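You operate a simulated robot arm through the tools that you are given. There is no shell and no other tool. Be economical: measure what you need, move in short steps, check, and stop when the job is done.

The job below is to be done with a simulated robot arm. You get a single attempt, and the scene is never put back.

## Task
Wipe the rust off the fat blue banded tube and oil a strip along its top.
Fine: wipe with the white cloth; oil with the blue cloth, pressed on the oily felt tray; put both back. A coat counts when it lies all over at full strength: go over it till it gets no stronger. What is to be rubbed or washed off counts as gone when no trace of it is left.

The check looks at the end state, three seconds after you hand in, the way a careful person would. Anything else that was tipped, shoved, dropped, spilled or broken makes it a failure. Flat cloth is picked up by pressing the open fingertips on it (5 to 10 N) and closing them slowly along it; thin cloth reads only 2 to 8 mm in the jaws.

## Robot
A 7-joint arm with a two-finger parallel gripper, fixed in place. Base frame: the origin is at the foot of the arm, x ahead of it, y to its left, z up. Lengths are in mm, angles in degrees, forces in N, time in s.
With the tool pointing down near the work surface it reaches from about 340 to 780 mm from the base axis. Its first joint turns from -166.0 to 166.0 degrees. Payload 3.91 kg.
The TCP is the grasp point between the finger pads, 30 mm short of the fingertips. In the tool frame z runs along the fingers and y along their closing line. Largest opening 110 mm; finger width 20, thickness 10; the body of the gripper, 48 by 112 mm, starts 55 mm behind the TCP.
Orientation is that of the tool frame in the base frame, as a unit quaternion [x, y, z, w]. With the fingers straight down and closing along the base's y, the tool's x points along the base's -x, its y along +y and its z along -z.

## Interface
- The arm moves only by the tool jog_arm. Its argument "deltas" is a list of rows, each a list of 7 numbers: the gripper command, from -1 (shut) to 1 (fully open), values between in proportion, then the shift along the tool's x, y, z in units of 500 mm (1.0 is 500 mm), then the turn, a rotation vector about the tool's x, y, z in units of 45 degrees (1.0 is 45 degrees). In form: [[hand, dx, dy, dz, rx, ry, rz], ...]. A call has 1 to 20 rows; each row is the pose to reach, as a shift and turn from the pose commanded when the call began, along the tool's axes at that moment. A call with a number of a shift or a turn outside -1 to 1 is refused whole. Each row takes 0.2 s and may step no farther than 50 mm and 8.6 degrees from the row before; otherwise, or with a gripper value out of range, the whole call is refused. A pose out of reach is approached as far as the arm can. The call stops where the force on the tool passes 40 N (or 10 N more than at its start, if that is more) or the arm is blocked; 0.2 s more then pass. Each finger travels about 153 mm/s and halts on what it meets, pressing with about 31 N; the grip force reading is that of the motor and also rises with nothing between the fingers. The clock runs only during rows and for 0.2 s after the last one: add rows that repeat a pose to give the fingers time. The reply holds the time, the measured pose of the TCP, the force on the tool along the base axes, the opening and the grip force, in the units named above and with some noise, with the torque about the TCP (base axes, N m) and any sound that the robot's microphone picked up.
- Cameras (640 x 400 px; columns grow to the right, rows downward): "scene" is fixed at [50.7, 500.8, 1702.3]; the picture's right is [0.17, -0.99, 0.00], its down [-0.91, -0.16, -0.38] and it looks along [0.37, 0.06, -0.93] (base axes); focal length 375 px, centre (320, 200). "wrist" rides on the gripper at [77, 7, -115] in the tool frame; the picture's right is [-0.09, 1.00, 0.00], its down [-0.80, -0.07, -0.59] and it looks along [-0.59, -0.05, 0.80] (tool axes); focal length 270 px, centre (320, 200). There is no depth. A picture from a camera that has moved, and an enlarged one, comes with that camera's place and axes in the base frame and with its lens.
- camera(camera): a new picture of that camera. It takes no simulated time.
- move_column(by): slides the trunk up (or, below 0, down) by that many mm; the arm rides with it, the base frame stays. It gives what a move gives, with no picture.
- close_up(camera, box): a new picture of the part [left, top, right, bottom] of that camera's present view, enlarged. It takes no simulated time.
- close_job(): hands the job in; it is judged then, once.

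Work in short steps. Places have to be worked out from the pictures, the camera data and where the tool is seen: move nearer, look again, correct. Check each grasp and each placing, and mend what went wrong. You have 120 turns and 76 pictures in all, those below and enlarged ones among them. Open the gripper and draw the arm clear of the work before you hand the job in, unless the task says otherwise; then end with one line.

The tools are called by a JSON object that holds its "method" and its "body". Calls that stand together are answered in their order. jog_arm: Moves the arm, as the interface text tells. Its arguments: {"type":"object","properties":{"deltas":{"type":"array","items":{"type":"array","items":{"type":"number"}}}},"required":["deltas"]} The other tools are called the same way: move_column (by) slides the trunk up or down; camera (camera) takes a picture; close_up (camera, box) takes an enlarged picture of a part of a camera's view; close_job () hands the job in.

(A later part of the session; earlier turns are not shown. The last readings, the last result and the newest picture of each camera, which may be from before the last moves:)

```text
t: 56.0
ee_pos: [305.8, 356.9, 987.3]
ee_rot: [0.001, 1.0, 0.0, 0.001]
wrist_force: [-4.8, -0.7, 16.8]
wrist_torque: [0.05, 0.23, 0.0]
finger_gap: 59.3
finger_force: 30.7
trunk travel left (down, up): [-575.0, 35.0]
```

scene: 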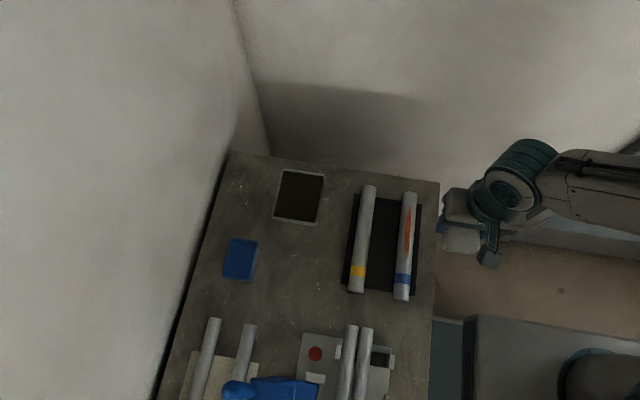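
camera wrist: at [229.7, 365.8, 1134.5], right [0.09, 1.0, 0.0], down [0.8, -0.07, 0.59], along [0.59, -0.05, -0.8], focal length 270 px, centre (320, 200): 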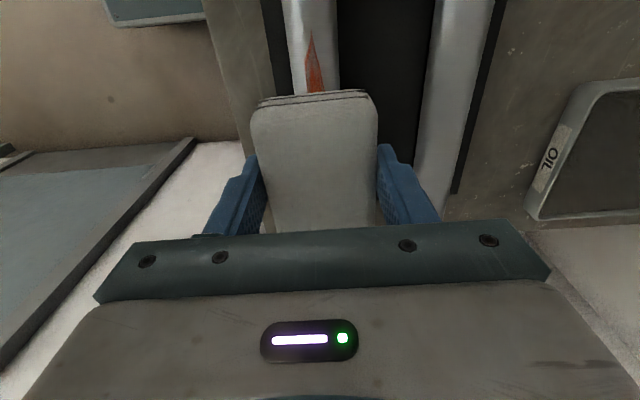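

Force ~17 N and stable. I make one more set, then lift clear and look.

{"method": "jog_arm", "body": {"deltas": [[-1, -0.03, 0, 0, 0, 0, 0], [-1, -0.06, 0, 0, 0, 0, 0], [-1, -0.085, 0, 0, 0, 0, 0], [-1, -0.06, 0, 0, 0, 0, 0], [-1, -0.03, 0, 0, 0, 0, 0], [-1, 0, 0, 0, 0, 0, 0], [-1, 0.03, 0, 0, 0, 0, 0], [-1, 0.06, 0, 0, 0, 0, 0], [-1, 0.085, 0, 0, 0, 0, 0], [-1, 0.06, 0, 0, 0, 0, 0], [-1, 0.03, 0, 0, 0, 0, 0], [-1, 0, 0, 0, 0, 0, 0]]}}

{"method": "jog_arm", "body": {"deltas": [[-1, 0, 0, -0.08, 0, 0, 0], [-1, 0, -0.08, -0.12, 0, 0, 0], [-1, 0, -0.16, -0.16, 0, 0, 0], [-1, 0, -0.18, -0.16, 0, 0, 0]]}}

{"method": "close_up", "body": {"camera": "scene", "box": [350, 180, 450, 310]}}

{"method": "close_up", "body": {"camera": "wrist", "box": [380, 0, 500, 100]}}

```text
t: 58.6
ee_pos: [306.5, 358.8, 986.6]
ee_rot: [0.001, 1.0, 0.0, 0.0]
wrist_force: [-5.0, 0.7, 11.6]
wrist_torque: [0.06, 0.23, -0.03]
finger_gap: 59.3
finger_force: 31.3
trunk travel left (down, up): [-575.0, 35.0]
```

```text
t: 59.6
ee_pos: [306.4, 270.2, 1065.6]
ee_rot: [0.0, 1.0, -0.001, -0.001]
wrist_force: [-0.5, -0.6, -0.5]
wrist_torque: [-0.03, -0.01, -0.02]
finger_gap: 59.2
finger_force: 30.8
trunk travel left (down, up): [-575.0, 35.0]
```

```text
3.08 times, centred on (400, 245) of scene
camera zoom: at [50.7, 500.8, 1702.3], right [0.17, -0.99, 0.0], down [-0.91, -0.16, -0.38], along [0.37, 0.06, -0.93], focal length 1154 px, centre (74, 62)
```

zoom: 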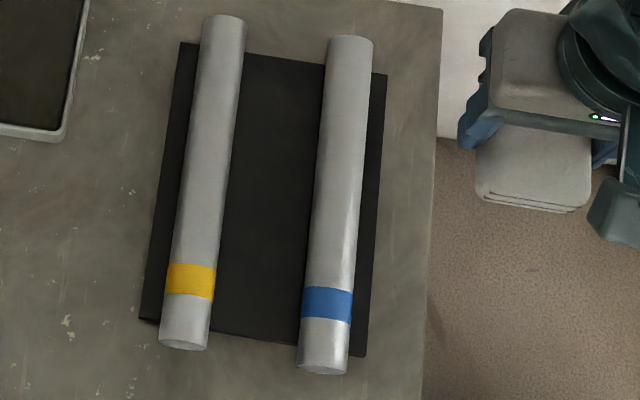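

```text
4.00 times, centred on (440, 50) of wrist
camera zoom: at [229.0, 276.2, 1182.3], right [0.09, 1.0, 0.0], down [0.8, -0.07, 0.59], along [0.59, -0.05, -0.8], focal length 1081 px, centre (-160, 800)
```

zoom: 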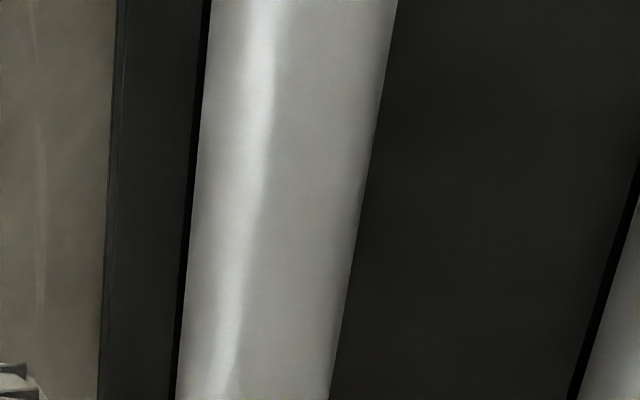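

The tube is clean and in place. I return the white cloth to its original spot (194,568).

{"method": "jog_arm", "body": {"deltas": [[-1, 0.028, 0.075, 0, 0, 0, 0], [-1, 0.056, 0.15, 0, 0, 0, 0], [-1, 0.084, 0.225, 0, 0, 0, 0], [-1, 0.112, 0.3, 0, 0, 0, 0], [-1, 0.14, 0.375, 0, 0, 0, 0], [-1, 0.168, 0.45, 0, 0, 0, 0], [-1, 0.2, 0.525, 0, 0, 0, 0], [-1, 0.224, 0.595, 0, 0, 0, 0], [-1, 0.224, 0.595, 0.08, 0, 0, 0], [-1, 0.224, 0.595, 0.16, 0, 0, 0], [-1, 0.224, 0.595, 0.2, 0, 0, 0], [-1, 0.224, 0.595, 0.2, 0, 0, 0]]}}

{"method": "camera", "body": {"camera": "wrist"}}

```text
t: 62.2
ee_pos: [193.5, 567.0, 965.0]
ee_rot: [0.001, 1.0, 0.0, -0.001]
wrist_force: [-0.3, 0.2, -0.3]
wrist_torque: [0.0, -0.02, 0.02]
finger_gap: 59.1
finger_force: 31.4
trunk travel left (down, up): [-575.0, 35.0]
```

```text
43 pictures are left
camera wrist: at [117.0, 574.0, 1081.0], right [0.09, 1.0, 0.0], down [0.8, -0.07, 0.59], along [0.59, -0.05, -0.8], focal length 270 px, centre (320, 200)
```

wrist: 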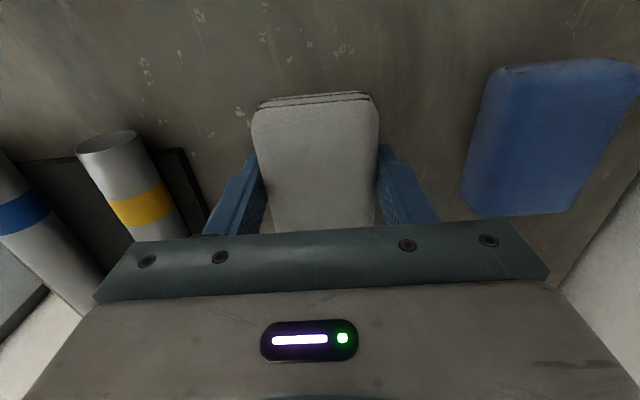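

About 10 mm above rest height; I lower gently.

{"method": "jog_arm", "body": {"deltas": [[-1, 0, 0, 0.006, 0, 0, 0], [-1, 0, 0, 0.012, 0, 0, 0], [-1, 0, 0, 0.018, 0, 0, 0], [-1, 0, 0, 0.02, 0, 0, 0], [-1, 0, 0, 0.02, 0, 0, 0]]}}

```text
t: 63.4
ee_pos: [195.0, 567.3, 955.5]
ee_rot: [0.0, 1.0, 0.0, -0.001]
wrist_force: [-0.2, 0.4, -0.2]
wrist_torque: [-0.02, -0.03, 0.01]
finger_gap: 59.1
finger_force: 31.1
trunk travel left (down, up): [-575.0, 35.0]
```

One more mm down, then release, rise and look.

{"method": "jog_arm", "body": {"deltas": [[-1, 0, 0, 0.002, 0, 0, 0], [-1, 0, 0, 0.003, 0, 0, 0], [0.2, 0, 0, 0.003, 0, 0, 0], [0.54, 0, 0, 0.003, 0, 0, 0], [0.54, 0, 0, 0.003, 0, 0, 0], [0.54, 0, 0, -0.05, 0, 0, 0], [0.54, 0, 0, -0.12, 0, 0, 0], [0.54, 0, 0.06, -0.16, 0, 0, 0], [0.54, 0, 0.14, -0.18, 0, 0, 0], [0.54, 0, 0.22, -0.18, 0, 0, 0], [0.54, 0, 0.238, -0.18, 0, 0, 0]]}}

{"method": "camera", "body": {"camera": "wrist"}}

```text
t: 65.8
ee_pos: [194.3, 688.6, 1046.0]
ee_rot: [0.0, 1.0, 0.001, 0.0]
wrist_force: [0.2, -1.0, 0.2]
wrist_torque: [-0.01, 0.0, 0.01]
finger_gap: 84.6
finger_force: 0.0
trunk travel left (down, up): [-575.0, 35.0]
```

```text
42 pictures are left
camera wrist: at [117.1, 694.0, 1160.7], right [0.09, 1.0, 0.0], down [0.8, -0.07, 0.59], along [0.59, -0.05, -0.8], focal length 270 px, centre (320, 200)
```

wrist: 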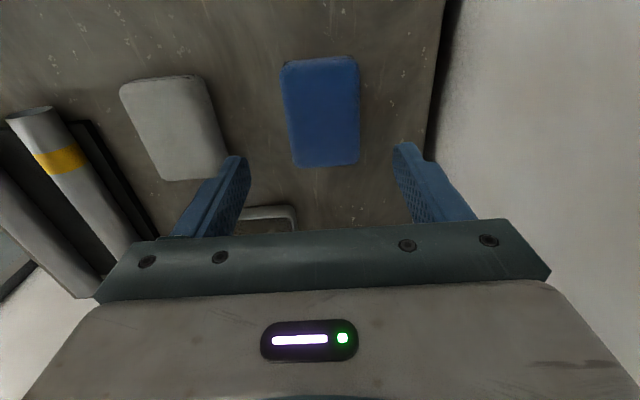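

White pad is back in place. The blue pad is centred at ≈(192,689) under the tool; I descend, straddling it to tips ≈924, and close.

{"method": "jog_arm", "body": {"deltas": [[0.54, 0.004, 0, 0.06, 0, 0, 0], [0.54, 0.004, 0, 0.11, 0, 0, 0], [0.54, 0.004, 0, 0.15, 0, 0, 0], [0.54, 0.004, 0, 0.182, 0, 0, 0], [0.54, 0.004, 0, 0.182, 0, 0, 0], [0.35, 0.004, 0, 0.182, 0, 0, 0], [0.2, 0.004, 0, 0.182, 0, 0, 0], [0.1, 0.004, 0, 0.182, 0, 0, 0], [0, 0.004, 0, 0.182, 0, 0, 0], [-0.3, 0.004, 0, 0.182, 0, 0, 0], [-1, 0.004, 0, 0.182, 0, 0, 0], [-1, 0.004, 0, 0.182, 0, 0, 0]]}}

{"method": "camera", "body": {"camera": "wrist"}}

```text
t: 68.4
ee_pos: [193.0, 684.8, 955.0]
ee_rot: [0.0, 1.0, 0.0, 0.0]
wrist_force: [0.3, 0.9, -0.2]
wrist_torque: [0.01, -0.02, 0.02]
finger_gap: 59.3
finger_force: 30.7
trunk travel left (down, up): [-575.0, 35.0]
```

```text
41 pictures are left
camera wrist: at [115.4, 691.1, 1070.1], right [0.09, 1.0, 0.0], down [0.8, -0.07, 0.59], along [0.59, -0.05, -0.8], focal length 270 px, centre (320, 200)
```

wrist: 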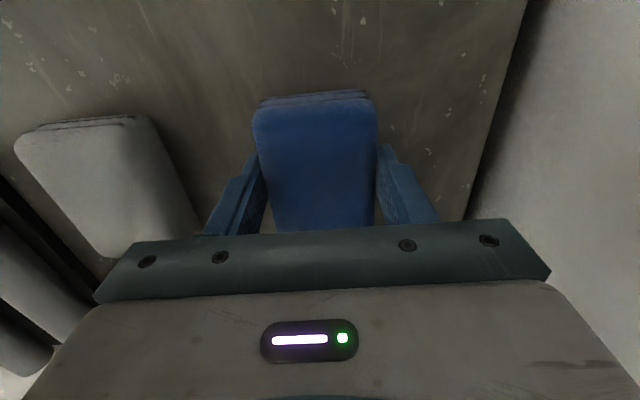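

Gripped. I lift and go to a vantage beside the oil tray to measure it before dipping.

{"method": "jog_arm", "body": {"deltas": [[-1, 0, 0, -0.02, 0, 0, 0], [-1, 0, 0, -0.08, 0, 0, 0], [-1, 0, 0, -0.16, 0, 0, 0], [-1, 0, 0, -0.24, 0, 0, 0], [-1, -0.06, -0.06, -0.25, 0, 0, 0], [-1, -0.12, -0.12, -0.25, 0, 0, 0], [-1, -0.18, -0.18, -0.25, 0, 0, 0], [-1, -0.24, -0.24, -0.25, 0, 0, 0], [-1, -0.3, -0.3, -0.25, 0, 0, 0], [-1, -0.36, -0.36, -0.25, 0, 0, 0], [-1, -0.36, -0.36, -0.25, 0, 0, 0]]}}

{"method": "camera", "body": {"camera": "wrist"}}

{"method": "close_up", "body": {"camera": "scene", "box": [250, 150, 350, 250]}}

```text
t: 70.8
ee_pos: [373.3, 504.7, 1081.0]
ee_rot: [0.0, 1.0, 0.0, 0.0]
wrist_force: [-0.4, -0.1, -1.4]
wrist_torque: [-0.03, 0.01, 0.01]
finger_gap: 58.8
finger_force: 31.5
trunk travel left (down, up): [-575.0, 35.0]
```

```text
40 pictures are left
camera wrist: at [296.4, 511.7, 1196.0], right [0.09, 1.0, 0.0], down [0.8, -0.07, 0.59], along [0.59, -0.05, -0.8], focal length 270 px, centre (320, 200)
```

wrist: 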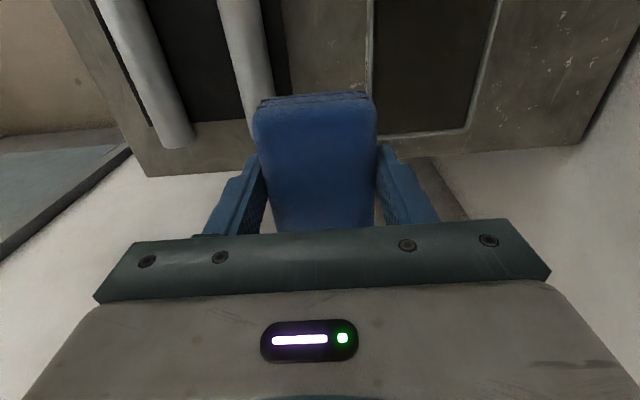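

```text
4.00 times, centred on (300, 200) of scene
camera zoom: at [50.7, 500.8, 1702.3], right [0.17, -0.99, 0.0], down [-0.91, -0.16, -0.38], along [0.37, 0.06, -0.93], focal length 1501 px, centre (400, 200)
```

zoom: 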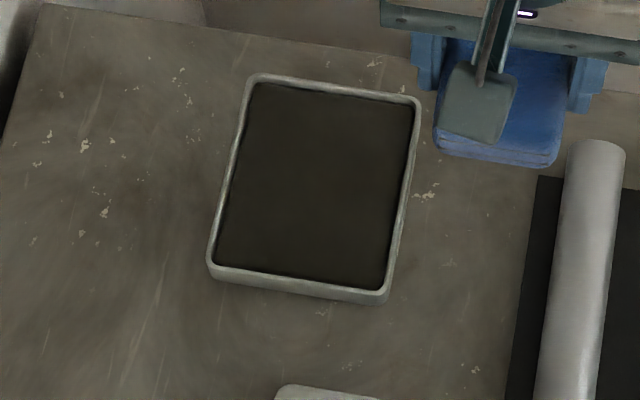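

Tray interior is ≈94×110 mm, centred ≈(361,600), so pad and fingers fit. I move above it and look.

{"method": "jog_arm", "body": {"deltas": [[-1, 0.01, 0.06, 0, 0, 0, 0], [-1, 0.02, 0.13, 0, 0, 0, 0], [-1, 0.024, 0.193, 0.02, 0, 0, 0], [-1, 0.024, 0.193, 0.1, 0, 0, 0], [-1, 0.024, 0.193, 0.15, 0, 0, 0], [-1, 0.024, 0.193, 0.15, 0, 0, 0]]}}

{"method": "camera", "body": {"camera": "wrist"}}

{"method": "close_up", "body": {"camera": "scene", "box": [250, 150, 350, 250]}}

```text
t: 72.2
ee_pos: [362.5, 602.6, 1005.4]
ee_rot: [0.0, 1.0, 0.0, 0.0]
wrist_force: [-0.2, 0.5, -0.7]
wrist_torque: [-0.02, 0.01, -0.01]
finger_gap: 59.3
finger_force: 30.7
trunk travel left (down, up): [-575.0, 35.0]
```

```text
38 pictures are left
camera wrist: at [284.5, 608.7, 1120.0], right [0.09, 1.0, 0.0], down [0.8, -0.07, 0.59], along [0.59, -0.05, -0.8], focal length 270 px, centre (320, 200)
```

wrist: 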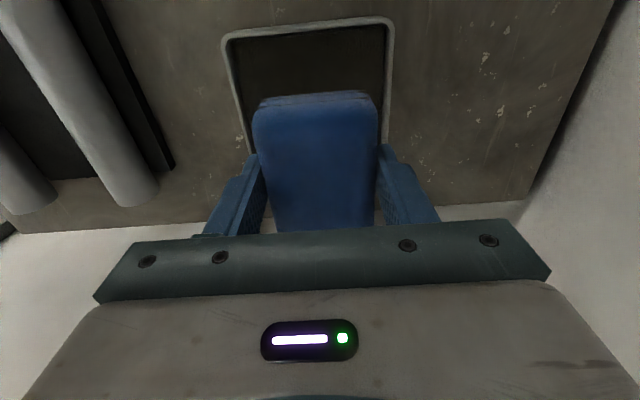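

```text
4.00 times, centred on (300, 200) of scene
camera zoom: at [50.7, 500.8, 1702.3], right [0.17, -0.99, 0.0], down [-0.91, -0.16, -0.38], along [0.37, 0.06, -0.93], focal length 1501 px, centre (400, 200)
```

zoom: 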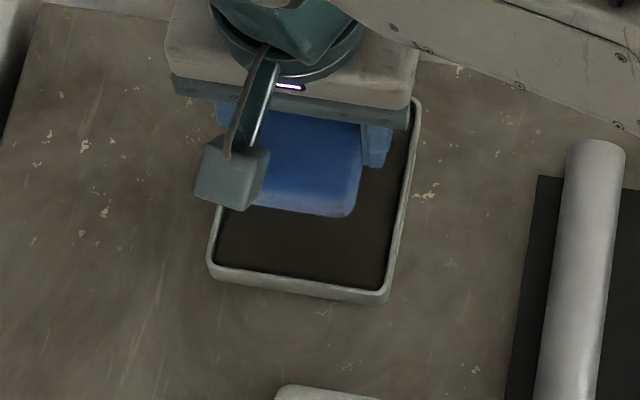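

Wrist view gives tray interior y 550–648, centre (359,599). I correct by −3 mm in y and −2 mm in x and descend to ~10 mm above the felt.

{"method": "jog_arm", "body": {"deltas": [[-1, 0.004, -0.006, 0.01, 0, 0, 0], [-1, 0.004, -0.006, 0.04, 0, 0, 0], [-1, 0.004, -0.006, 0.064, 0, 0, 0], [-1, 0.004, -0.006, 0.064, 0, 0, 0]]}}

{"method": "camera", "body": {"camera": "wrist"}}

```text
t: 73.2
ee_pos: [360.3, 599.1, 973.5]
ee_rot: [0.0, 1.0, 0.001, 0.0]
wrist_force: [0.2, 0.4, 6.5]
wrist_torque: [-0.12, 0.07, -0.01]
finger_gap: 59.4
finger_force: 31.4
trunk travel left (down, up): [-575.0, 35.0]
```

```text
36 pictures are left
camera wrist: at [281.6, 605.8, 1088.9], right [0.09, 1.0, 0.0], down [0.8, -0.07, 0.6], along [0.59, -0.05, -0.8], focal length 270 px, centre (320, 200)
```

wrist: 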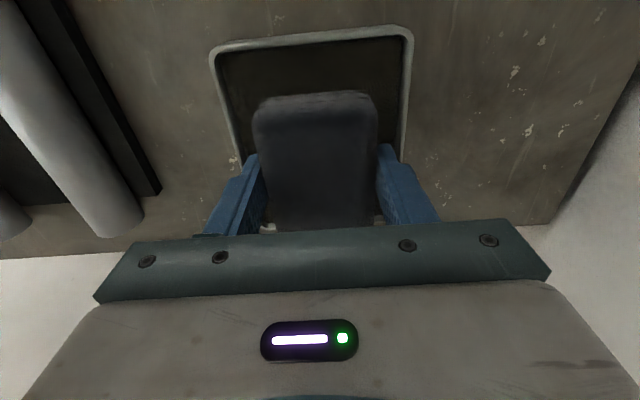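

Contact at 6.5 N and the cloth has darkened with oil. I press slightly more for a second, then raise.

{"method": "jog_arm", "body": {"deltas": [[-1, 0, 0, 0.001, 0, 0, 0], [-1, 0, 0, 0.001, 0, 0, 0], [-1, 0, 0, 0.001, 0, 0, 0], [-1, 0, 0, 0.001, 0, 0, 0], [-1, 0, 0, 0.001, 0, 0, 0]]}}

{"method": "jog_arm", "body": {"deltas": [[-1, 0, 0, -0.02, 0, 0, 0], [-1, 0, 0, -0.08, 0, 0, 0], [-1, 0, 0, -0.16, 0, 0, 0], [-1, 0, 0, -0.2, 0, 0, 0], [-1, 0, 0, -0.2, 0, 0, 0]]}}

{"method": "close_up", "body": {"camera": "scene", "box": [230, 150, 430, 275]}}

```text
t: 74.4
ee_pos: [359.2, 600.1, 974.2]
ee_rot: [0.001, 1.0, 0.0, 0.001]
wrist_force: [2.5, 2.8, 15.3]
wrist_torque: [-0.02, -0.02, -0.01]
finger_gap: 59.4
finger_force: 30.8
trunk travel left (down, up): [-575.0, 35.0]
```

```text
t: 75.6
ee_pos: [359.9, 598.0, 1071.9]
ee_rot: [0.0, 1.0, -0.001, 0.0]
wrist_force: [0.9, -0.1, -0.7]
wrist_torque: [0.0, 0.02, -0.03]
finger_gap: 59.2
finger_force: 31.2
trunk travel left (down, up): [-575.0, 35.0]
```

```text
3.20 times, centred on (330, 212) of scene
camera zoom: at [50.7, 500.8, 1702.3], right [0.17, -0.99, 0.0], down [-0.91, -0.16, -0.38], along [0.37, 0.06, -0.93], focal length 1200 px, centre (288, 160)
```

zoom: 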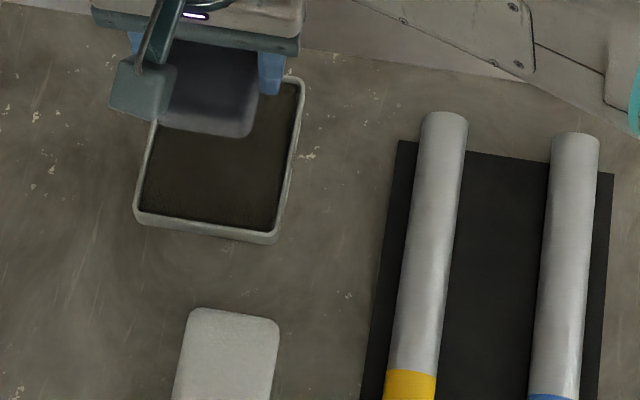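

Cloth is loaded. I carry it over the clean tube's middle at (306,359) and lower to 1000.

{"method": "jog_arm", "body": {"deltas": [[-1, 0.02, -0.08, 0, 0, 0, 0], [-1, 0.04, -0.16, 0, 0, 0, 0], [-1, 0.06, -0.24, 0, 0, 0, 0], [-1, 0.08, -0.32, 0, 0, 0, 0], [-1, 0.1, -0.4, 0, 0, 0, 0], [-1, 0.108, -0.478, 0, 0, 0, 0], [-1, 0.108, -0.478, 0.07, 0, 0, 0], [-1, 0.108, -0.478, 0.14, 0, 0, 0], [-1, 0.108, -0.478, 0.156, 0, 0, 0], [-1, 0.108, -0.478, 0.156, 0, 0, 0]]}}

```text
t: 77.8
ee_pos: [306.3, 359.3, 996.2]
ee_rot: [0.001, 1.0, 0.0, 0.0]
wrist_force: [-0.3, -1.0, -0.7]
wrist_torque: [0.01, 0.01, 0.02]
finger_gap: 58.9
finger_force: 30.8
trunk travel left (down, up): [-575.0, 35.0]
```

Now 7 mm further down in small steps to find contact.

{"method": "jog_arm", "body": {"deltas": [[-1, 0, 0, 0.006, 0, 0, 0], [-1, 0, 0, 0.012, 0, 0, 0], [-1, 0, 0, 0.015, 0, 0, 0], [-1, 0, 0, 0.015, 0, 0, 0]]}}

```text
t: 78.8
ee_pos: [305.9, 362.0, 990.0]
ee_rot: [0.0, 1.0, 0.001, 0.001]
wrist_force: [2.0, 0.7, 7.5]
wrist_torque: [-0.01, 0.0, -0.01]
finger_gap: 59.2
finger_force: 31.0
trunk travel left (down, up): [-575.0, 35.0]
```

Contact at 7.5 N. I press 0.4 mm more and stroke the full length of the tube top.

{"method": "jog_arm", "body": {"deltas": [[-1, 0.03, 0, 0.001, 0, 0, 0], [-1, 0.06, 0, 0.001, 0, 0, 0], [-1, 0.09, 0, 0.001, 0, 0, 0], [-1, 0.12, 0, 0.001, 0, 0, 0], [-1, 0.15, 0, 0.001, 0, 0, 0], [-1, 0.18, 0, 0.001, 0, 0, 0], [-1, 0.19, 0, 0.001, 0, 0, 0], [-1, 0.16, 0, 0.001, 0, 0, 0], [-1, 0.13, 0, 0.001, 0, 0, 0], [-1, 0.1, 0, 0.001, 0, 0, 0], [-1, 0.07, 0, 0.001, 0, 0, 0], [-1, 0.04, 0, 0.001, 0, 0, 0], [-1, 0.01, 0, 0.001, 0, 0, 0], [-1, -0.02, 0, 0.001, 0, 0, 0], [-1, -0.05, 0, 0.001, 0, 0, 0], [-1, -0.08, 0, 0.001, 0, 0, 0], [-1, -0.098, 0, 0.001, 0, 0, 0], [-1, -0.07, 0, 0.001, 0, 0, 0], [-1, -0.04, 0, 0.001, 0, 0, 0], [-1, 0, 0, 0.001, 0, 0, 0]]}}

{"method": "close_up", "body": {"camera": "scene", "box": [350, 180, 450, 310]}}

```text
t: 82.7
ee_pos: [343.0, 361.8, 988.4]
ee_rot: [0.002, 1.0, 0.003, 0.007]
wrist_force: [4.4, -1.8, 10.0]
wrist_torque: [-0.15, 0.25, 0.13]
finger_gap: 59.2
finger_force: 30.6
trunk travel left (down, up): [-575.0, 35.0]
stopped in row 19: the force on the tool passed its limit at 41 N (the readings are from after the stop); the commanded pose is now the measured one
```

```text
3.08 times, centred on (400, 245) of scene
camera zoom: at [50.7, 500.8, 1702.3], right [0.17, -0.99, 0.0], down [-0.91, -0.16, -0.38], along [0.37, 0.06, -0.93], focal length 1154 px, centre (74, 62)
```

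zoom: 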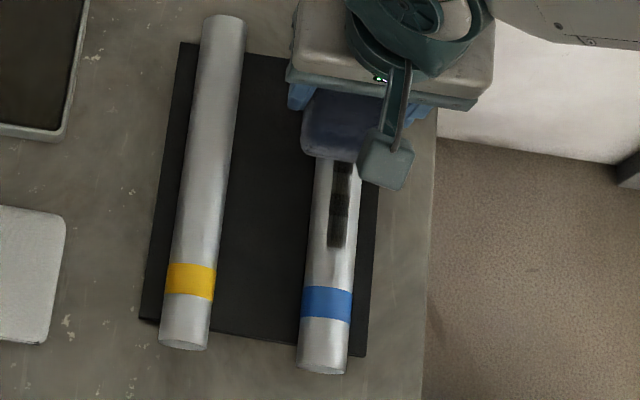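

It stopped on a force spike at the far end (pad edge snagging the tube end), tube unmoved. The oil strip is showing. I lift and inspect.

{"method": "jog_arm", "body": {"deltas": [[-1, 0, 0, -0.04, 0, 0, 0], [-1, 0, -0.06, -0.1, 0, 0, 0], [-1, 0, -0.14, -0.12, 0, 0, 0], [-1, 0, -0.2, -0.12, 0, 0, 0], [-1, 0, -0.2, -0.12, 0, 0, 0]]}}

{"method": "close_up", "body": {"camera": "scene", "box": [350, 180, 450, 310]}}

```text
t: 83.9
ee_pos: [342.0, 261.2, 1045.5]
ee_rot: [0.003, 1.0, 0.003, 0.005]
wrist_force: [-0.4, -0.9, 0.3]
wrist_torque: [0.0, -0.02, 0.01]
finger_gap: 59.3
finger_force: 30.9
trunk travel left (down, up): [-575.0, 35.0]
```

```text
3.08 times, centred on (400, 245) of scene
camera zoom: at [50.7, 500.8, 1702.3], right [0.17, -0.99, 0.0], down [-0.91, -0.16, -0.38], along [0.37, 0.06, -0.93], focal length 1154 px, centre (74, 62)
```

zoom: 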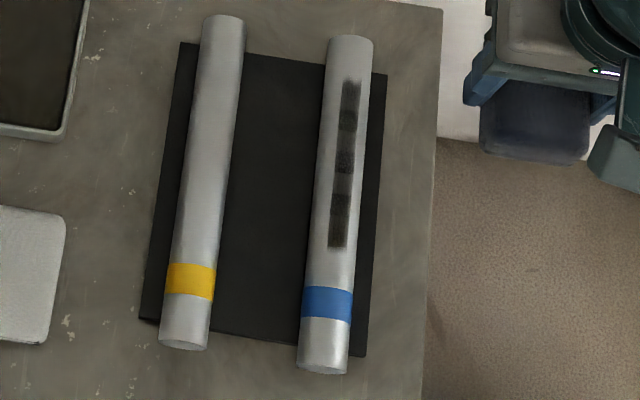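

The strip to be oiled shows as x≈249–369, unevenly coated. I return to x≈310, fix the slight tilt, and stop just above contact.

{"method": "jog_arm", "body": {"deltas": [[-1, 0.02, 0.07, 0, 0.0076, 0.0127, -0.0076], [-1, 0.05, 0.14, 0, 0.0076, 0.0127, -0.0076], [-1, 0.064, 0.197, 0, 0.0076, 0.0127, -0.0076], [-1, 0.064, 0.197, 0.06, 0.0076, 0.0127, -0.0076], [-1, 0.064, 0.197, 0.104, 0.0076, 0.0127, -0.0076], [-1, 0.064, 0.197, 0.104, 0.0076, 0.0127, -0.0076]]}}

```text
t: 85.3
ee_pos: [310.6, 355.6, 994.5]
ee_rot: [0.0, 1.0, 0.0, 0.001]
wrist_force: [0.0, -0.4, 0.6]
wrist_torque: [0.0, 0.01, 0.0]
finger_gap: 59.1
finger_force: 31.5
trunk travel left (down, up): [-575.0, 35.0]
```

I correct y by +4 mm and lower to contact.

{"method": "jog_arm", "body": {"deltas": [[-1, 0, 0.008, 0.004, 0, 0, 0], [-1, 0, 0.008, 0.008, 0, 0, 0], [-1, 0, 0.008, 0.011, 0, 0, 0], [-1, 0, 0.008, 0.011, 0, 0, 0]]}}

```text
t: 86.3
ee_pos: [312.0, 363.7, 988.7]
ee_rot: [-0.001, 1.0, -0.001, 0.0]
wrist_force: [0.5, 0.1, -1.3]
wrist_torque: [-0.02, -0.01, -0.06]
finger_gap: 59.0
finger_force: 31.6
trunk travel left (down, up): [-575.0, 35.0]
```

No contact yet; I go 2 mm lower.

{"method": "jog_arm", "body": {"deltas": [[-1, 0, -0.004, 0.002, 0, 0, 0], [-1, 0, -0.004, 0.004, 0, 0, 0], [-1, 0, -0.004, 0.004, 0, 0, 0]]}}

```text
t: 87.1
ee_pos: [311.8, 361.2, 987.1]
ee_rot: [-0.001, 1.0, 0.0, 0.001]
wrist_force: [0.9, 1.2, 10.2]
wrist_torque: [0.02, -0.47, 0.08]
finger_gap: 58.9
finger_force: 31.1
trunk travel left (down, up): [-575.0, 35.0]
```

The torque (−0.47 N·m) shows contact at the pad's far end: it pitched in the grip after the snag. I press a little harder to level it.

{"method": "jog_arm", "body": {"deltas": [[-1, 0, 0, 0.002, 0, 0, 0], [-1, 0, 0, 0.004, 0, 0, 0], [-1, 0, 0, 0.004, 0, 0, 0]]}}

{"method": "camera", "body": {"camera": "wrist"}}

```text
t: 87.9
ee_pos: [311.1, 361.5, 988.1]
ee_rot: [-0.001, 1.0, 0.002, 0.001]
wrist_force: [2.8, 2.4, 33.9]
wrist_torque: [0.01, -0.41, 0.01]
finger_gap: 59.1
finger_force: 30.8
trunk travel left (down, up): [-575.0, 35.0]
```

```text
32 pictures are left
camera wrist: at [233.6, 367.0, 1102.5], right [0.09, 1.0, 0.0], down [0.8, -0.07, 0.6], along [0.59, -0.05, -0.8], focal length 270 px, centre (320, 200)
```

wrist: 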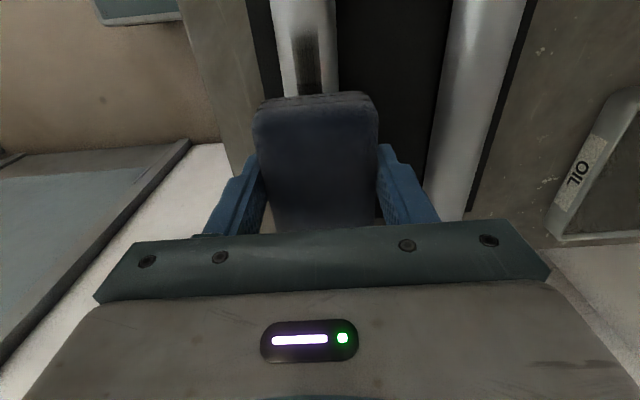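

Now nearly level (contact centre within 12 mm). I ease to ~12 N and stroke with finer steps over the strip, staying short of the tube's far end.

{"method": "jog_arm", "body": {"deltas": [[-1, 0, 0, -0.0034, 0, 0, 0], [-1, 0.016, 0, -0.0034, 0, 0, 0], [-1, 0.032, 0, -0.0034, 0, 0, 0], [-1, 0.048, 0, -0.0034, 0, 0, 0], [-1, 0.064, 0, -0.0034, 0, 0, 0], [-1, 0.08, 0, -0.0034, 0, 0, 0], [-1, 0.096, 0, -0.0034, 0, 0, 0], [-1, 0.08, 0, -0.0034, 0, 0, 0], [-1, 0.064, 0, -0.0034, 0, 0, 0], [-1, 0.048, 0, -0.0034, 0, 0, 0], [-1, 0.032, 0, -0.0034, 0, 0, 0], [-1, 0.016, 0, -0.0034, 0, 0, 0], [-1, 0, 0, -0.0034, 0, 0, 0], [-1, -0.016, 0, -0.0034, 0, 0, 0], [-1, -0.032, 0, -0.0034, 0, 0, 0], [-1, -0.048, 0, -0.0034, 0, 0, 0], [-1, -0.062, 0, -0.0034, 0, 0, 0], [-1, -0.04, 0, -0.0034, 0, 0, 0], [-1, -0.02, 0, -0.0034, 0, 0, 0], [-1, 0, 0, -0.0034, 0, 0, 0]]}}

```text
t: 92.1
ee_pos: [311.0, 361.7, 987.8]
ee_rot: [0.0, 1.0, 0.0, 0.0]
wrist_force: [0.5, -0.4, 4.9]
wrist_torque: [-0.02, -0.07, 0.0]
finger_gap: 59.1
finger_force: 31.1
trunk travel left (down, up): [-575.0, 35.0]
```

Force 4.9 N; I add 0.7 mm and repeat the strokes.

{"method": "jog_arm", "body": {"deltas": [[-1, 0, 0, 0.0014, 0, 0, 0], [-1, 0.016, 0, 0.0014, 0, 0, 0], [-1, 0.032, 0, 0.0014, 0, 0, 0], [-1, 0.048, 0, 0.0014, 0, 0, 0], [-1, 0.064, 0, 0.0014, 0, 0, 0], [-1, 0.08, 0, 0.0014, 0, 0, 0], [-1, 0.096, 0, 0.0014, 0, 0, 0], [-1, 0.08, 0, 0.0014, 0, 0, 0], [-1, 0.064, 0, 0.0014, 0, 0, 0], [-1, 0.048, 0, 0.0014, 0, 0, 0], [-1, 0.032, 0, 0.0014, 0, 0, 0], [-1, 0.016, 0, 0.0014, 0, 0, 0], [-1, 0, 0, 0.0014, 0, 0, 0], [-1, -0.016, 0, 0.0014, 0, 0, 0], [-1, -0.032, 0, 0.0014, 0, 0, 0], [-1, -0.048, 0, 0.0014, 0, 0, 0], [-1, -0.062, 0, 0.0014, 0, 0, 0], [-1, -0.04, 0, 0.0014, 0, 0, 0], [-1, -0.02, 0, 0.0014, 0, 0, 0], [-1, 0, 0, 0.0014, 0, 0, 0]]}}

{"method": "jog_arm", "body": {"deltas": [[-1, 0, 0, -0.04, 0, 0, 0], [-1, 0, -0.06, -0.1, 0, 0, 0], [-1, 0, -0.14, -0.12, 0, 0, 0], [-1, 0, -0.2, -0.12, 0, 0, 0], [-1, 0, -0.2, -0.12, 0, 0, 0]]}}

{"method": "close_up", "body": {"camera": "scene", "box": [370, 180, 440, 270]}}

```text
t: 96.3
ee_pos: [311.5, 361.9, 987.1]
ee_rot: [-0.001, 1.0, 0.001, 0.0]
wrist_force: [4.6, -1.0, 15.4]
wrist_torque: [-0.05, -0.2, 0.02]
finger_gap: 58.9
finger_force: 31.1
trunk travel left (down, up): [-575.0, 35.0]
```

```text
t: 97.5
ee_pos: [312.4, 258.8, 1047.4]
ee_rot: [0.001, 1.0, 0.0, 0.0]
wrist_force: [0.7, 0.4, -1.4]
wrist_torque: [0.01, -0.02, -0.04]
finger_gap: 59.2
finger_force: 31.0
trunk travel left (down, up): [-575.0, 35.0]
```

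```text
4.44 times, centred on (405, 225) of scene
camera zoom: at [50.7, 500.8, 1702.3], right [0.17, -0.99, 0.0], down [-0.91, -0.16, -0.38], along [0.37, 0.06, -0.93], focal length 1667 px, centre (-58, 89)
```

zoom: 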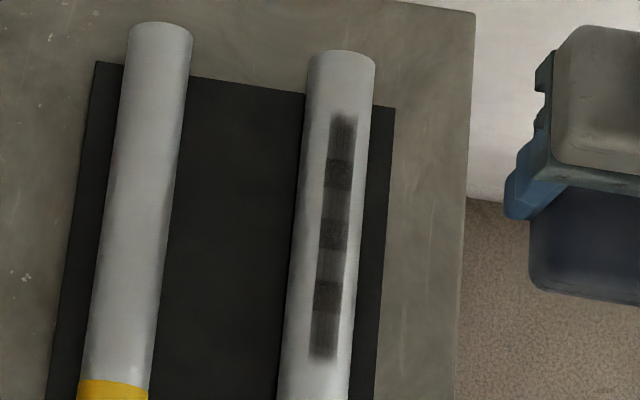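

The strip is still patchy, with the pattern hardly changed, so the cloth may need more oil. I go back to the tray to reload.

{"method": "jog_arm", "body": {"deltas": [[-1, -0.01, 0.07, -0.05, 0, 0, 0], [-1, -0.03, 0.15, -0.05, 0, 0, 0], [-1, -0.04, 0.23, -0.05, 0, 0, 0], [-1, -0.05, 0.31, -0.05, 0, 0, 0], [-1, -0.06, 0.39, -0.05, 0, 0, 0], [-1, -0.07, 0.47, -0.05, 0, 0, 0], [-1, -0.08, 0.55, -0.05, 0, 0, 0], [-1, -0.094, 0.63, -0.05, 0, 0, 0], [-1, -0.094, 0.68, -0.05, 0, 0, 0], [-1, -0.094, 0.68, 0.03, 0, 0, 0], [-1, -0.094, 0.68, 0.1, 0, 0, 0], [-1, -0.094, 0.68, 0.1, 0, 0, 0]]}}

{"method": "camera", "body": {"camera": "wrist"}}

```text
t: 100.1
ee_pos: [358.4, 600.9, 995.9]
ee_rot: [0.001, 1.0, 0.0, 0.0]
wrist_force: [0.3, 0.0, 0.4]
wrist_torque: [0.0, -0.01, 0.02]
finger_gap: 59.2
finger_force: 31.5
trunk travel left (down, up): [-575.0, 35.0]
```

```text
30 pictures are left
camera wrist: at [281.5, 606.3, 1111.6], right [0.09, 1.0, 0.0], down [0.8, -0.07, 0.59], along [0.59, -0.05, -0.8], focal length 270 px, centre (320, 200)
```

wrist: 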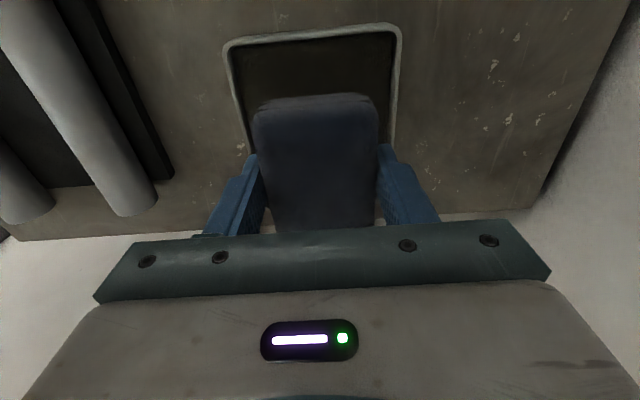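

Aligned with the tray interior. I lower onto the felt and hold.

{"method": "jog_arm", "body": {"deltas": [[-1, 0, -0.002, 0.02, 0, 0, 0], [-1, 0, -0.002, 0.04, 0, 0, 0], [-1, 0, -0.002, 0.045, 0, 0, 0], [-1, 0, -0.002, 0.047, 0, 0, 0], [-1, 0, -0.002, 0.047, 0, 0, 0], [-1, 0, -0.002, 0.047, 0, 0, 0]]}}

{"method": "camera", "body": {"camera": "wrist"}}

```text
t: 101.5
ee_pos: [359.1, 599.9, 972.8]
ee_rot: [-0.001, 1.0, 0.0, 0.0]
wrist_force: [-0.5, 0.0, 0.0]
wrist_torque: [-0.01, 0.01, 0.01]
finger_gap: 59.2
finger_force: 30.6
trunk travel left (down, up): [-575.0, 35.0]
```

```text
29 pictures are left
camera wrist: at [281.2, 606.4, 1088.1], right [0.09, 1.0, 0.0], down [0.8, -0.07, 0.59], along [0.59, -0.05, -0.8], focal length 270 px, centre (320, 200)
```

wrist: 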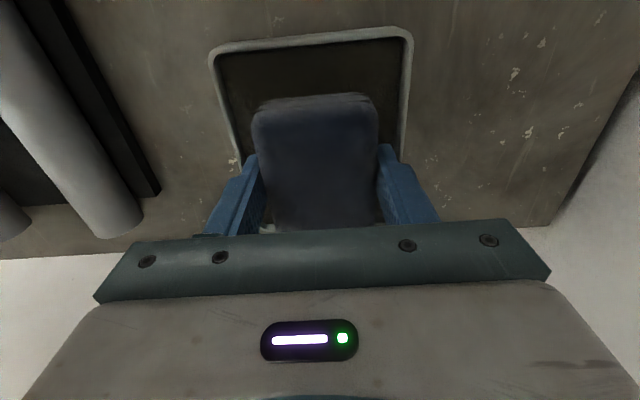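

No contact yet, and the cloth is bluer than when freshly loaded, so it was running dry. I lower 2 mm more.

{"method": "jog_arm", "body": {"deltas": [[-1, 0, 0, 0.002, 0, 0, 0], [-1, 0, 0, 0.0044, 0, 0, 0], [-1, 0, 0, 0.0044, 0, 0, 0], [-1, 0, 0, 0.0044, 0, 0, 0], [-1, 0, 0, 0.0044, 0, 0, 0]]}}

{"method": "camera", "body": {"camera": "wrist"}}

```text
t: 102.7
ee_pos: [359.1, 600.8, 971.2]
ee_rot: [-0.001, 1.0, 0.001, 0.0]
wrist_force: [0.1, 1.5, 7.0]
wrist_torque: [-0.05, -0.07, 0.04]
finger_gap: 58.9
finger_force: 30.9
trunk travel left (down, up): [-575.0, 35.0]
```

```text
28 pictures are left
camera wrist: at [281.2, 606.2, 1086.9], right [0.09, 1.0, 0.0], down [0.8, -0.07, 0.59], along [0.59, -0.05, -0.8], focal length 270 px, centre (320, 200)
```

wrist: 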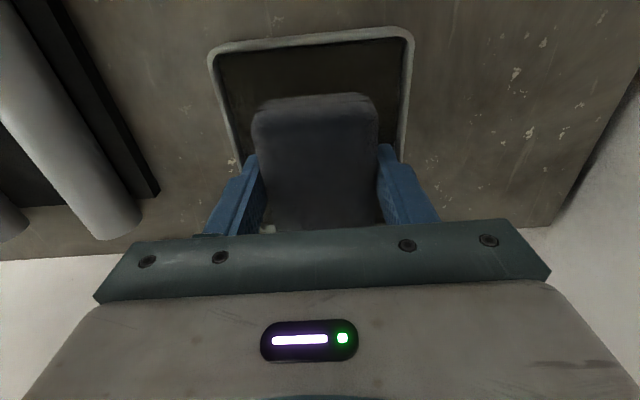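

Loaded again (dark). I hold briefly, then carry it back over the tube.

{"method": "jog_arm", "body": {"deltas": [[-1, 0, 0, 0.001, 0, 0, 0], [-1, 0, 0, 0.001, 0, 0, 0], [-1, 0, 0, -0.06, 0, 0, 0], [-1, 0, 0, -0.15, 0, 0, 0], [-1, 0.02, -0.08, -0.2, 0, 0, 0], [-1, 0.04, -0.16, -0.2, 0, 0, 0], [-1, 0.06, -0.24, -0.2, 0, 0, 0], [-1, 0.08, -0.32, -0.2, 0, 0, 0], [-1, 0.09, -0.4, -0.2, 0, 0, 0], [-1, 0.098, -0.478, -0.2, 0, 0, 0], [-1, 0.098, -0.478, -0.13, 0, 0, 0], [-1, 0.098, -0.478, -0.06, 0, 0, 0], [-1, 0.098, -0.478, -0.04, 0, 0, 0], [-1, 0.098, -0.478, -0.035, 0, 0, 0], [-1, 0.098, -0.478, -0.035, 0, 0, 0]]}}

```text
t: 105.9
ee_pos: [309.4, 360.5, 988.1]
ee_rot: [0.0, 1.0, 0.001, 0.0]
wrist_force: [0.5, 0.6, -0.5]
wrist_torque: [0.01, 0.04, -0.01]
finger_gap: 59.0
finger_force: 30.9
trunk travel left (down, up): [-575.0, 35.0]
```

Just above contact. I press down 2 mm and stroke over the strip with closely spaced steps.

{"method": "jog_arm", "body": {"deltas": [[-1, 0, 0, 0.002, 0, 0, 0], [-1, 0, 0, 0.0042, 0, 0, 0], [-1, 0.02, 0, 0.0042, 0, 0, 0], [-1, 0.04, 0, 0.0042, 0, 0, 0], [-1, 0.06, 0, 0.0042, 0, 0, 0], [-1, 0.08, 0, 0.0042, 0, 0, 0], [-1, 0.095, 0, 0.0042, 0, 0, 0], [-1, 0.07, 0, 0.0042, 0, 0, 0], [-1, 0.05, 0, 0.0042, 0, 0, 0], [-1, 0.03, 0, 0.0042, 0, 0, 0], [-1, 0.01, 0, 0.0042, 0, 0, 0], [-1, -0.01, 0, 0.0042, 0, 0, 0], [-1, -0.03, 0, 0.0042, 0, 0, 0], [-1, -0.05, 0, 0.0042, 0, 0, 0], [-1, -0.066, 0, 0.0042, 0, 0, 0], [-1, -0.046, 0, 0.0042, 0, 0, 0], [-1, -0.03, 0, 0.0042, 0, 0, 0], [-1, 0, 0, 0.0042, 0, 0, 0]]}}

{"method": "close_up", "body": {"camera": "scene", "box": [370, 180, 440, 270]}}

```text
t: 109.7
ee_pos: [309.1, 361.3, 986.8]
ee_rot: [0.0, 1.0, 0.001, 0.001]
wrist_force: [3.8, 0.4, 15.8]
wrist_torque: [-0.1, -0.18, 0.02]
finger_gap: 59.2
finger_force: 30.3
trunk travel left (down, up): [-575.0, 35.0]
```

```text
4.44 times, centred on (405, 225) of scene
camera zoom: at [50.7, 500.8, 1702.3], right [0.17, -0.99, 0.0], down [-0.91, -0.16, -0.38], along [0.37, 0.06, -0.93], focal length 1667 px, centre (-58, 89)
```

zoom: 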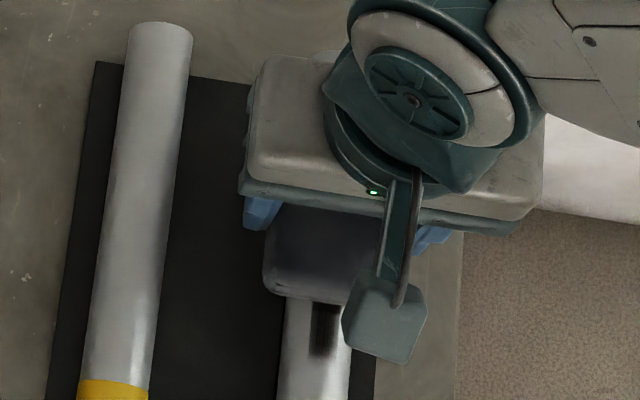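

The visible part is now much darker. One more stroke set, then lift to inspect.

{"method": "jog_arm", "body": {"deltas": [[-1, 0.02, 0, 0, 0, 0, 0], [-1, 0.04, 0, 0, 0, 0, 0], [-1, 0.06, 0, 0, 0, 0, 0], [-1, 0.08, 0, 0, 0, 0, 0], [-1, 0.095, 0, 0, 0, 0, 0], [-1, 0.07, 0, 0, 0, 0, 0], [-1, 0.05, 0, 0, 0, 0, 0], [-1, 0.03, 0, 0, 0, 0, 0], [-1, 0.01, 0, 0, 0, 0, 0], [-1, -0.01, 0, 0, 0, 0, 0], [-1, -0.03, 0, 0, 0, 0, 0], [-1, -0.05, 0, 0, 0, 0, 0], [-1, -0.066, 0, 0, 0, 0, 0], [-1, -0.046, 0, 0, 0, 0, 0], [-1, -0.03, 0, 0, 0, 0, 0], [-1, 0, 0, 0, 0, 0, 0]]}}

{"method": "jog_arm", "body": {"deltas": [[-1, 0, 0, -0.04, 0, 0, 0], [-1, 0, -0.06, -0.1, 0, 0, 0], [-1, 0, -0.14, -0.12, 0, 0, 0], [-1, 0, -0.2, -0.12, 0, 0, 0], [-1, 0, -0.2, -0.12, 0, 0, 0]]}}

{"method": "close_up", "body": {"camera": "scene", "box": [370, 180, 440, 270]}}

```text
t: 113.1
ee_pos: [309.3, 361.0, 987.8]
ee_rot: [0.0, 1.0, 0.0, 0.0]
wrist_force: [-1.3, -1.2, 4.2]
wrist_torque: [-0.03, 0.0, -0.05]
finger_gap: 59.2
finger_force: 30.9
trunk travel left (down, up): [-575.0, 35.0]
```

```text
t: 114.3
ee_pos: [307.9, 263.4, 1045.5]
ee_rot: [-0.001, 1.0, 0.0, 0.0]
wrist_force: [0.5, 0.2, -0.4]
wrist_torque: [-0.01, -0.01, -0.03]
finger_gap: 59.3
finger_force: 31.1
trunk travel left (down, up): [-575.0, 35.0]
```

```text
4.44 times, centred on (405, 225) of scene
camera zoom: at [50.7, 500.8, 1702.3], right [0.17, -0.99, 0.0], down [-0.91, -0.16, -0.38], along [0.37, 0.06, -0.93], focal length 1667 px, centre (-58, 89)
```

zoom: 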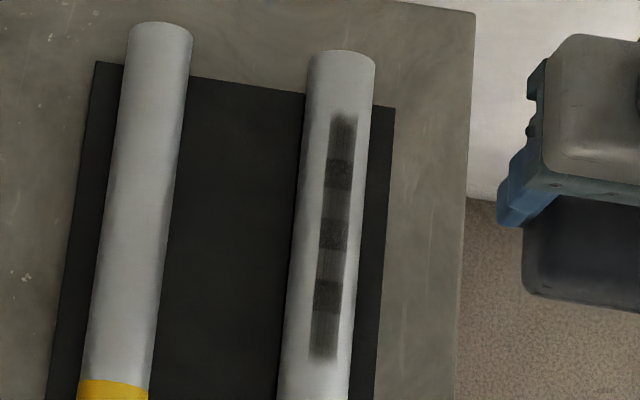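

The pattern looks stable with three dark bands, perhaps overlaps of coat patches. I compare with the same framing as earlier and from the wrist camera.

{"method": "close_up", "body": {"camera": "scene", "box": [350, 180, 450, 310]}}

{"method": "close_up", "body": {"camera": "wrist", "box": [380, 0, 540, 140]}}

```text
3.08 times, centred on (400, 245) of scene
camera zoom: at [50.7, 500.8, 1702.3], right [0.17, -0.99, 0.0], down [-0.91, -0.16, -0.38], along [0.37, 0.06, -0.93], focal length 1154 px, centre (74, 62)
```

zoom: 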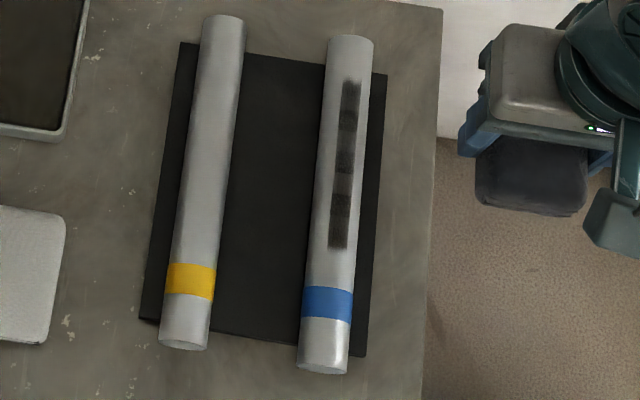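

```text
2.86 times, centred on (460, 70) of wrist
camera zoom: at [231.7, 269.2, 1160.4], right [0.09, 1.0, 0.0], down [0.8, -0.07, 0.59], along [0.59, -0.05, -0.8], focal length 772 px, centre (-80, 571)
```

zoom: 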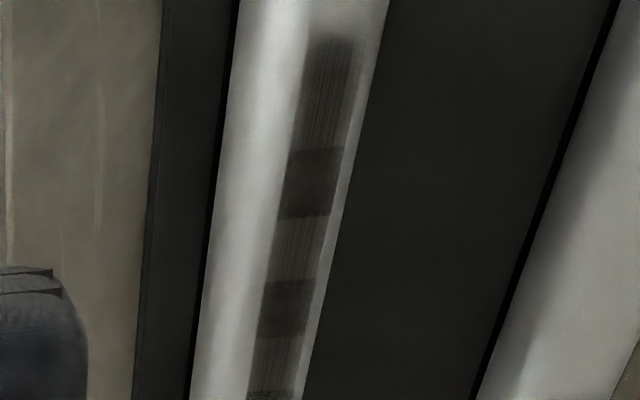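

The coat is stronger in places, but lighter segments with streaks remain. I reload and repeat the oiling, then compare identical views.

{"method": "jog_arm", "body": {"deltas": [[-1, -0.01, 0.07, -0.05, 0, 0, 0], [-1, -0.03, 0.15, -0.05, 0, 0, 0], [-1, -0.04, 0.23, -0.05, 0, 0, 0], [-1, -0.05, 0.31, -0.05, 0, 0, 0], [-1, -0.06, 0.39, -0.05, 0, 0, 0], [-1, -0.07, 0.47, -0.05, 0, 0, 0], [-1, -0.08, 0.55, -0.05, 0, 0, 0], [-1, -0.098, 0.63, -0.05, 0, 0, 0], [-1, -0.098, 0.678, -0.05, 0, 0, 0], [-1, -0.098, 0.678, 0.04, 0, 0, 0], [-1, -0.098, 0.678, 0.11, 0, 0, 0], [-1, -0.098, 0.678, 0.145, 0, 0, 0], [-1, -0.098, 0.678, 0.151, 0, 0, 0], [-1, -0.098, 0.678, 0.151, 0, 0, 0], [-1, -0.098, 0.678, 0.151, 0, 0, 0], [-1, -0.098, 0.678, 0.151, 0, 0, 0]]}}

```text
t: 117.7
ee_pos: [359.3, 600.4, 970.7]
ee_rot: [-0.001, 1.0, 0.001, 0.0]
wrist_force: [0.7, 0.2, 0.3]
wrist_torque: [0.05, -0.05, 0.01]
finger_gap: 58.9
finger_force: 31.4
trunk travel left (down, up): [-575.0, 35.0]
```

Barely touching; I press 1.4 mm further and hold, with a check of the cloth's look.

{"method": "jog_arm", "body": {"deltas": [[-1, 0, 0, 0.0014, 0, 0, 0], [-1, 0, 0, 0.0028, 0, 0, 0], [-1, 0, 0, 0.0028, 0, 0, 0], [-1, 0, 0, 0.0028, 0, 0, 0], [-1, 0, 0, 0.0028, 0, 0, 0], [-1, 0, 0, 0.0028, 0, 0, 0]]}}

{"method": "camera", "body": {"camera": "wrist"}}

```text
t: 119.1
ee_pos: [357.6, 600.1, 970.2]
ee_rot: [-0.001, 1.0, 0.001, 0.001]
wrist_force: [-1.1, 0.7, 16.8]
wrist_torque: [-0.16, 0.08, -0.02]
finger_gap: 58.9
finger_force: 31.3
trunk travel left (down, up): [-575.0, 35.0]
```

```text
23 pictures are left
camera wrist: at [280.3, 606.2, 1086.2], right [0.09, 1.0, 0.0], down [0.8, -0.07, 0.6], along [0.59, -0.05, -0.8], focal length 270 px, centre (320, 200)
```

wrist: 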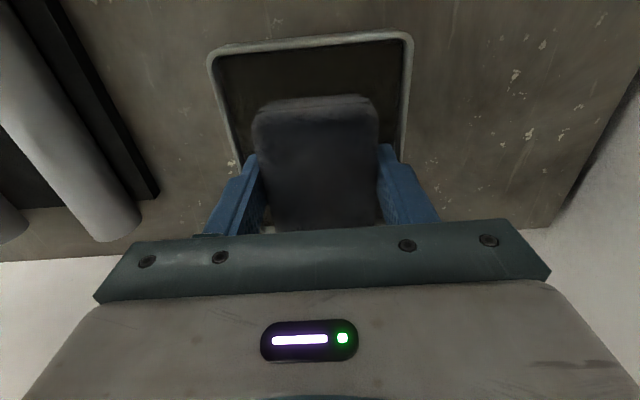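

Loaded. Back to the tube, stopping just above contact.

{"method": "jog_arm", "body": {"deltas": [[-1, 0, 0, -0.06, 0, 0, 0], [-1, 0, 0, -0.15, 0, 0, 0], [-1, 0.02, -0.08, -0.2, 0, 0, 0], [-1, 0.04, -0.16, -0.2, 0, 0, 0], [-1, 0.06, -0.24, -0.2, 0, 0, 0], [-1, 0.08, -0.32, -0.2, 0, 0, 0], [-1, 0.09, -0.4, -0.2, 0, 0, 0], [-1, 0.098, -0.48, -0.2, 0, 0, 0], [-1, 0.098, -0.48, -0.13, 0, 0, 0], [-1, 0.098, -0.48, -0.06, 0, 0, 0], [-1, 0.098, -0.48, -0.042, 0, 0, 0], [-1, 0.098, -0.48, -0.038, 0, 0, 0], [-1, 0.098, -0.48, -0.038, 0, 0, 0]]}}

{"method": "jog_arm", "body": {"deltas": [[-1, 0, 0, 0.002, 0, 0, 0], [-1, 0, 0, 0.0048, 0, 0, 0], [-1, 0.02, 0, 0.0048, 0, 0, 0], [-1, 0.04, 0, 0.0048, 0, 0, 0], [-1, 0.06, 0, 0.0048, 0, 0, 0], [-1, 0.08, 0, 0.0048, 0, 0, 0], [-1, 0.095, 0, 0.0048, 0, 0, 0], [-1, 0.07, 0, 0.0048, 0, 0, 0], [-1, 0.05, 0, 0.0048, 0, 0, 0], [-1, 0.03, 0, 0.0048, 0, 0, 0], [-1, 0.01, 0, 0.0048, 0, 0, 0], [-1, -0.01, 0, 0.0048, 0, 0, 0], [-1, -0.03, 0, 0.0048, 0, 0, 0], [-1, -0.05, 0, 0.0048, 0, 0, 0], [-1, -0.066, 0, 0.0048, 0, 0, 0], [-1, -0.046, 0, 0.0048, 0, 0, 0], [-1, -0.03, 0, 0.0048, 0, 0, 0], [-1, 0, 0, 0.0048, 0, 0, 0]]}}

```text
t: 121.9
ee_pos: [308.4, 360.8, 987.6]
ee_rot: [-0.001, 1.0, 0.0, 0.0]
wrist_force: [-0.9, 0.0, 0.0]
wrist_torque: [-0.01, 0.0, 0.05]
finger_gap: 59.1
finger_force: 31.5
trunk travel left (down, up): [-575.0, 35.0]
```

```text
t: 125.7
ee_pos: [310.4, 360.2, 986.8]
ee_rot: [0.0, 1.0, 0.001, 0.0]
wrist_force: [0.3, -0.5, 9.5]
wrist_torque: [-0.01, 0.04, -0.01]
finger_gap: 59.0
finger_force: 30.6
trunk travel left (down, up): [-575.0, 35.0]
```

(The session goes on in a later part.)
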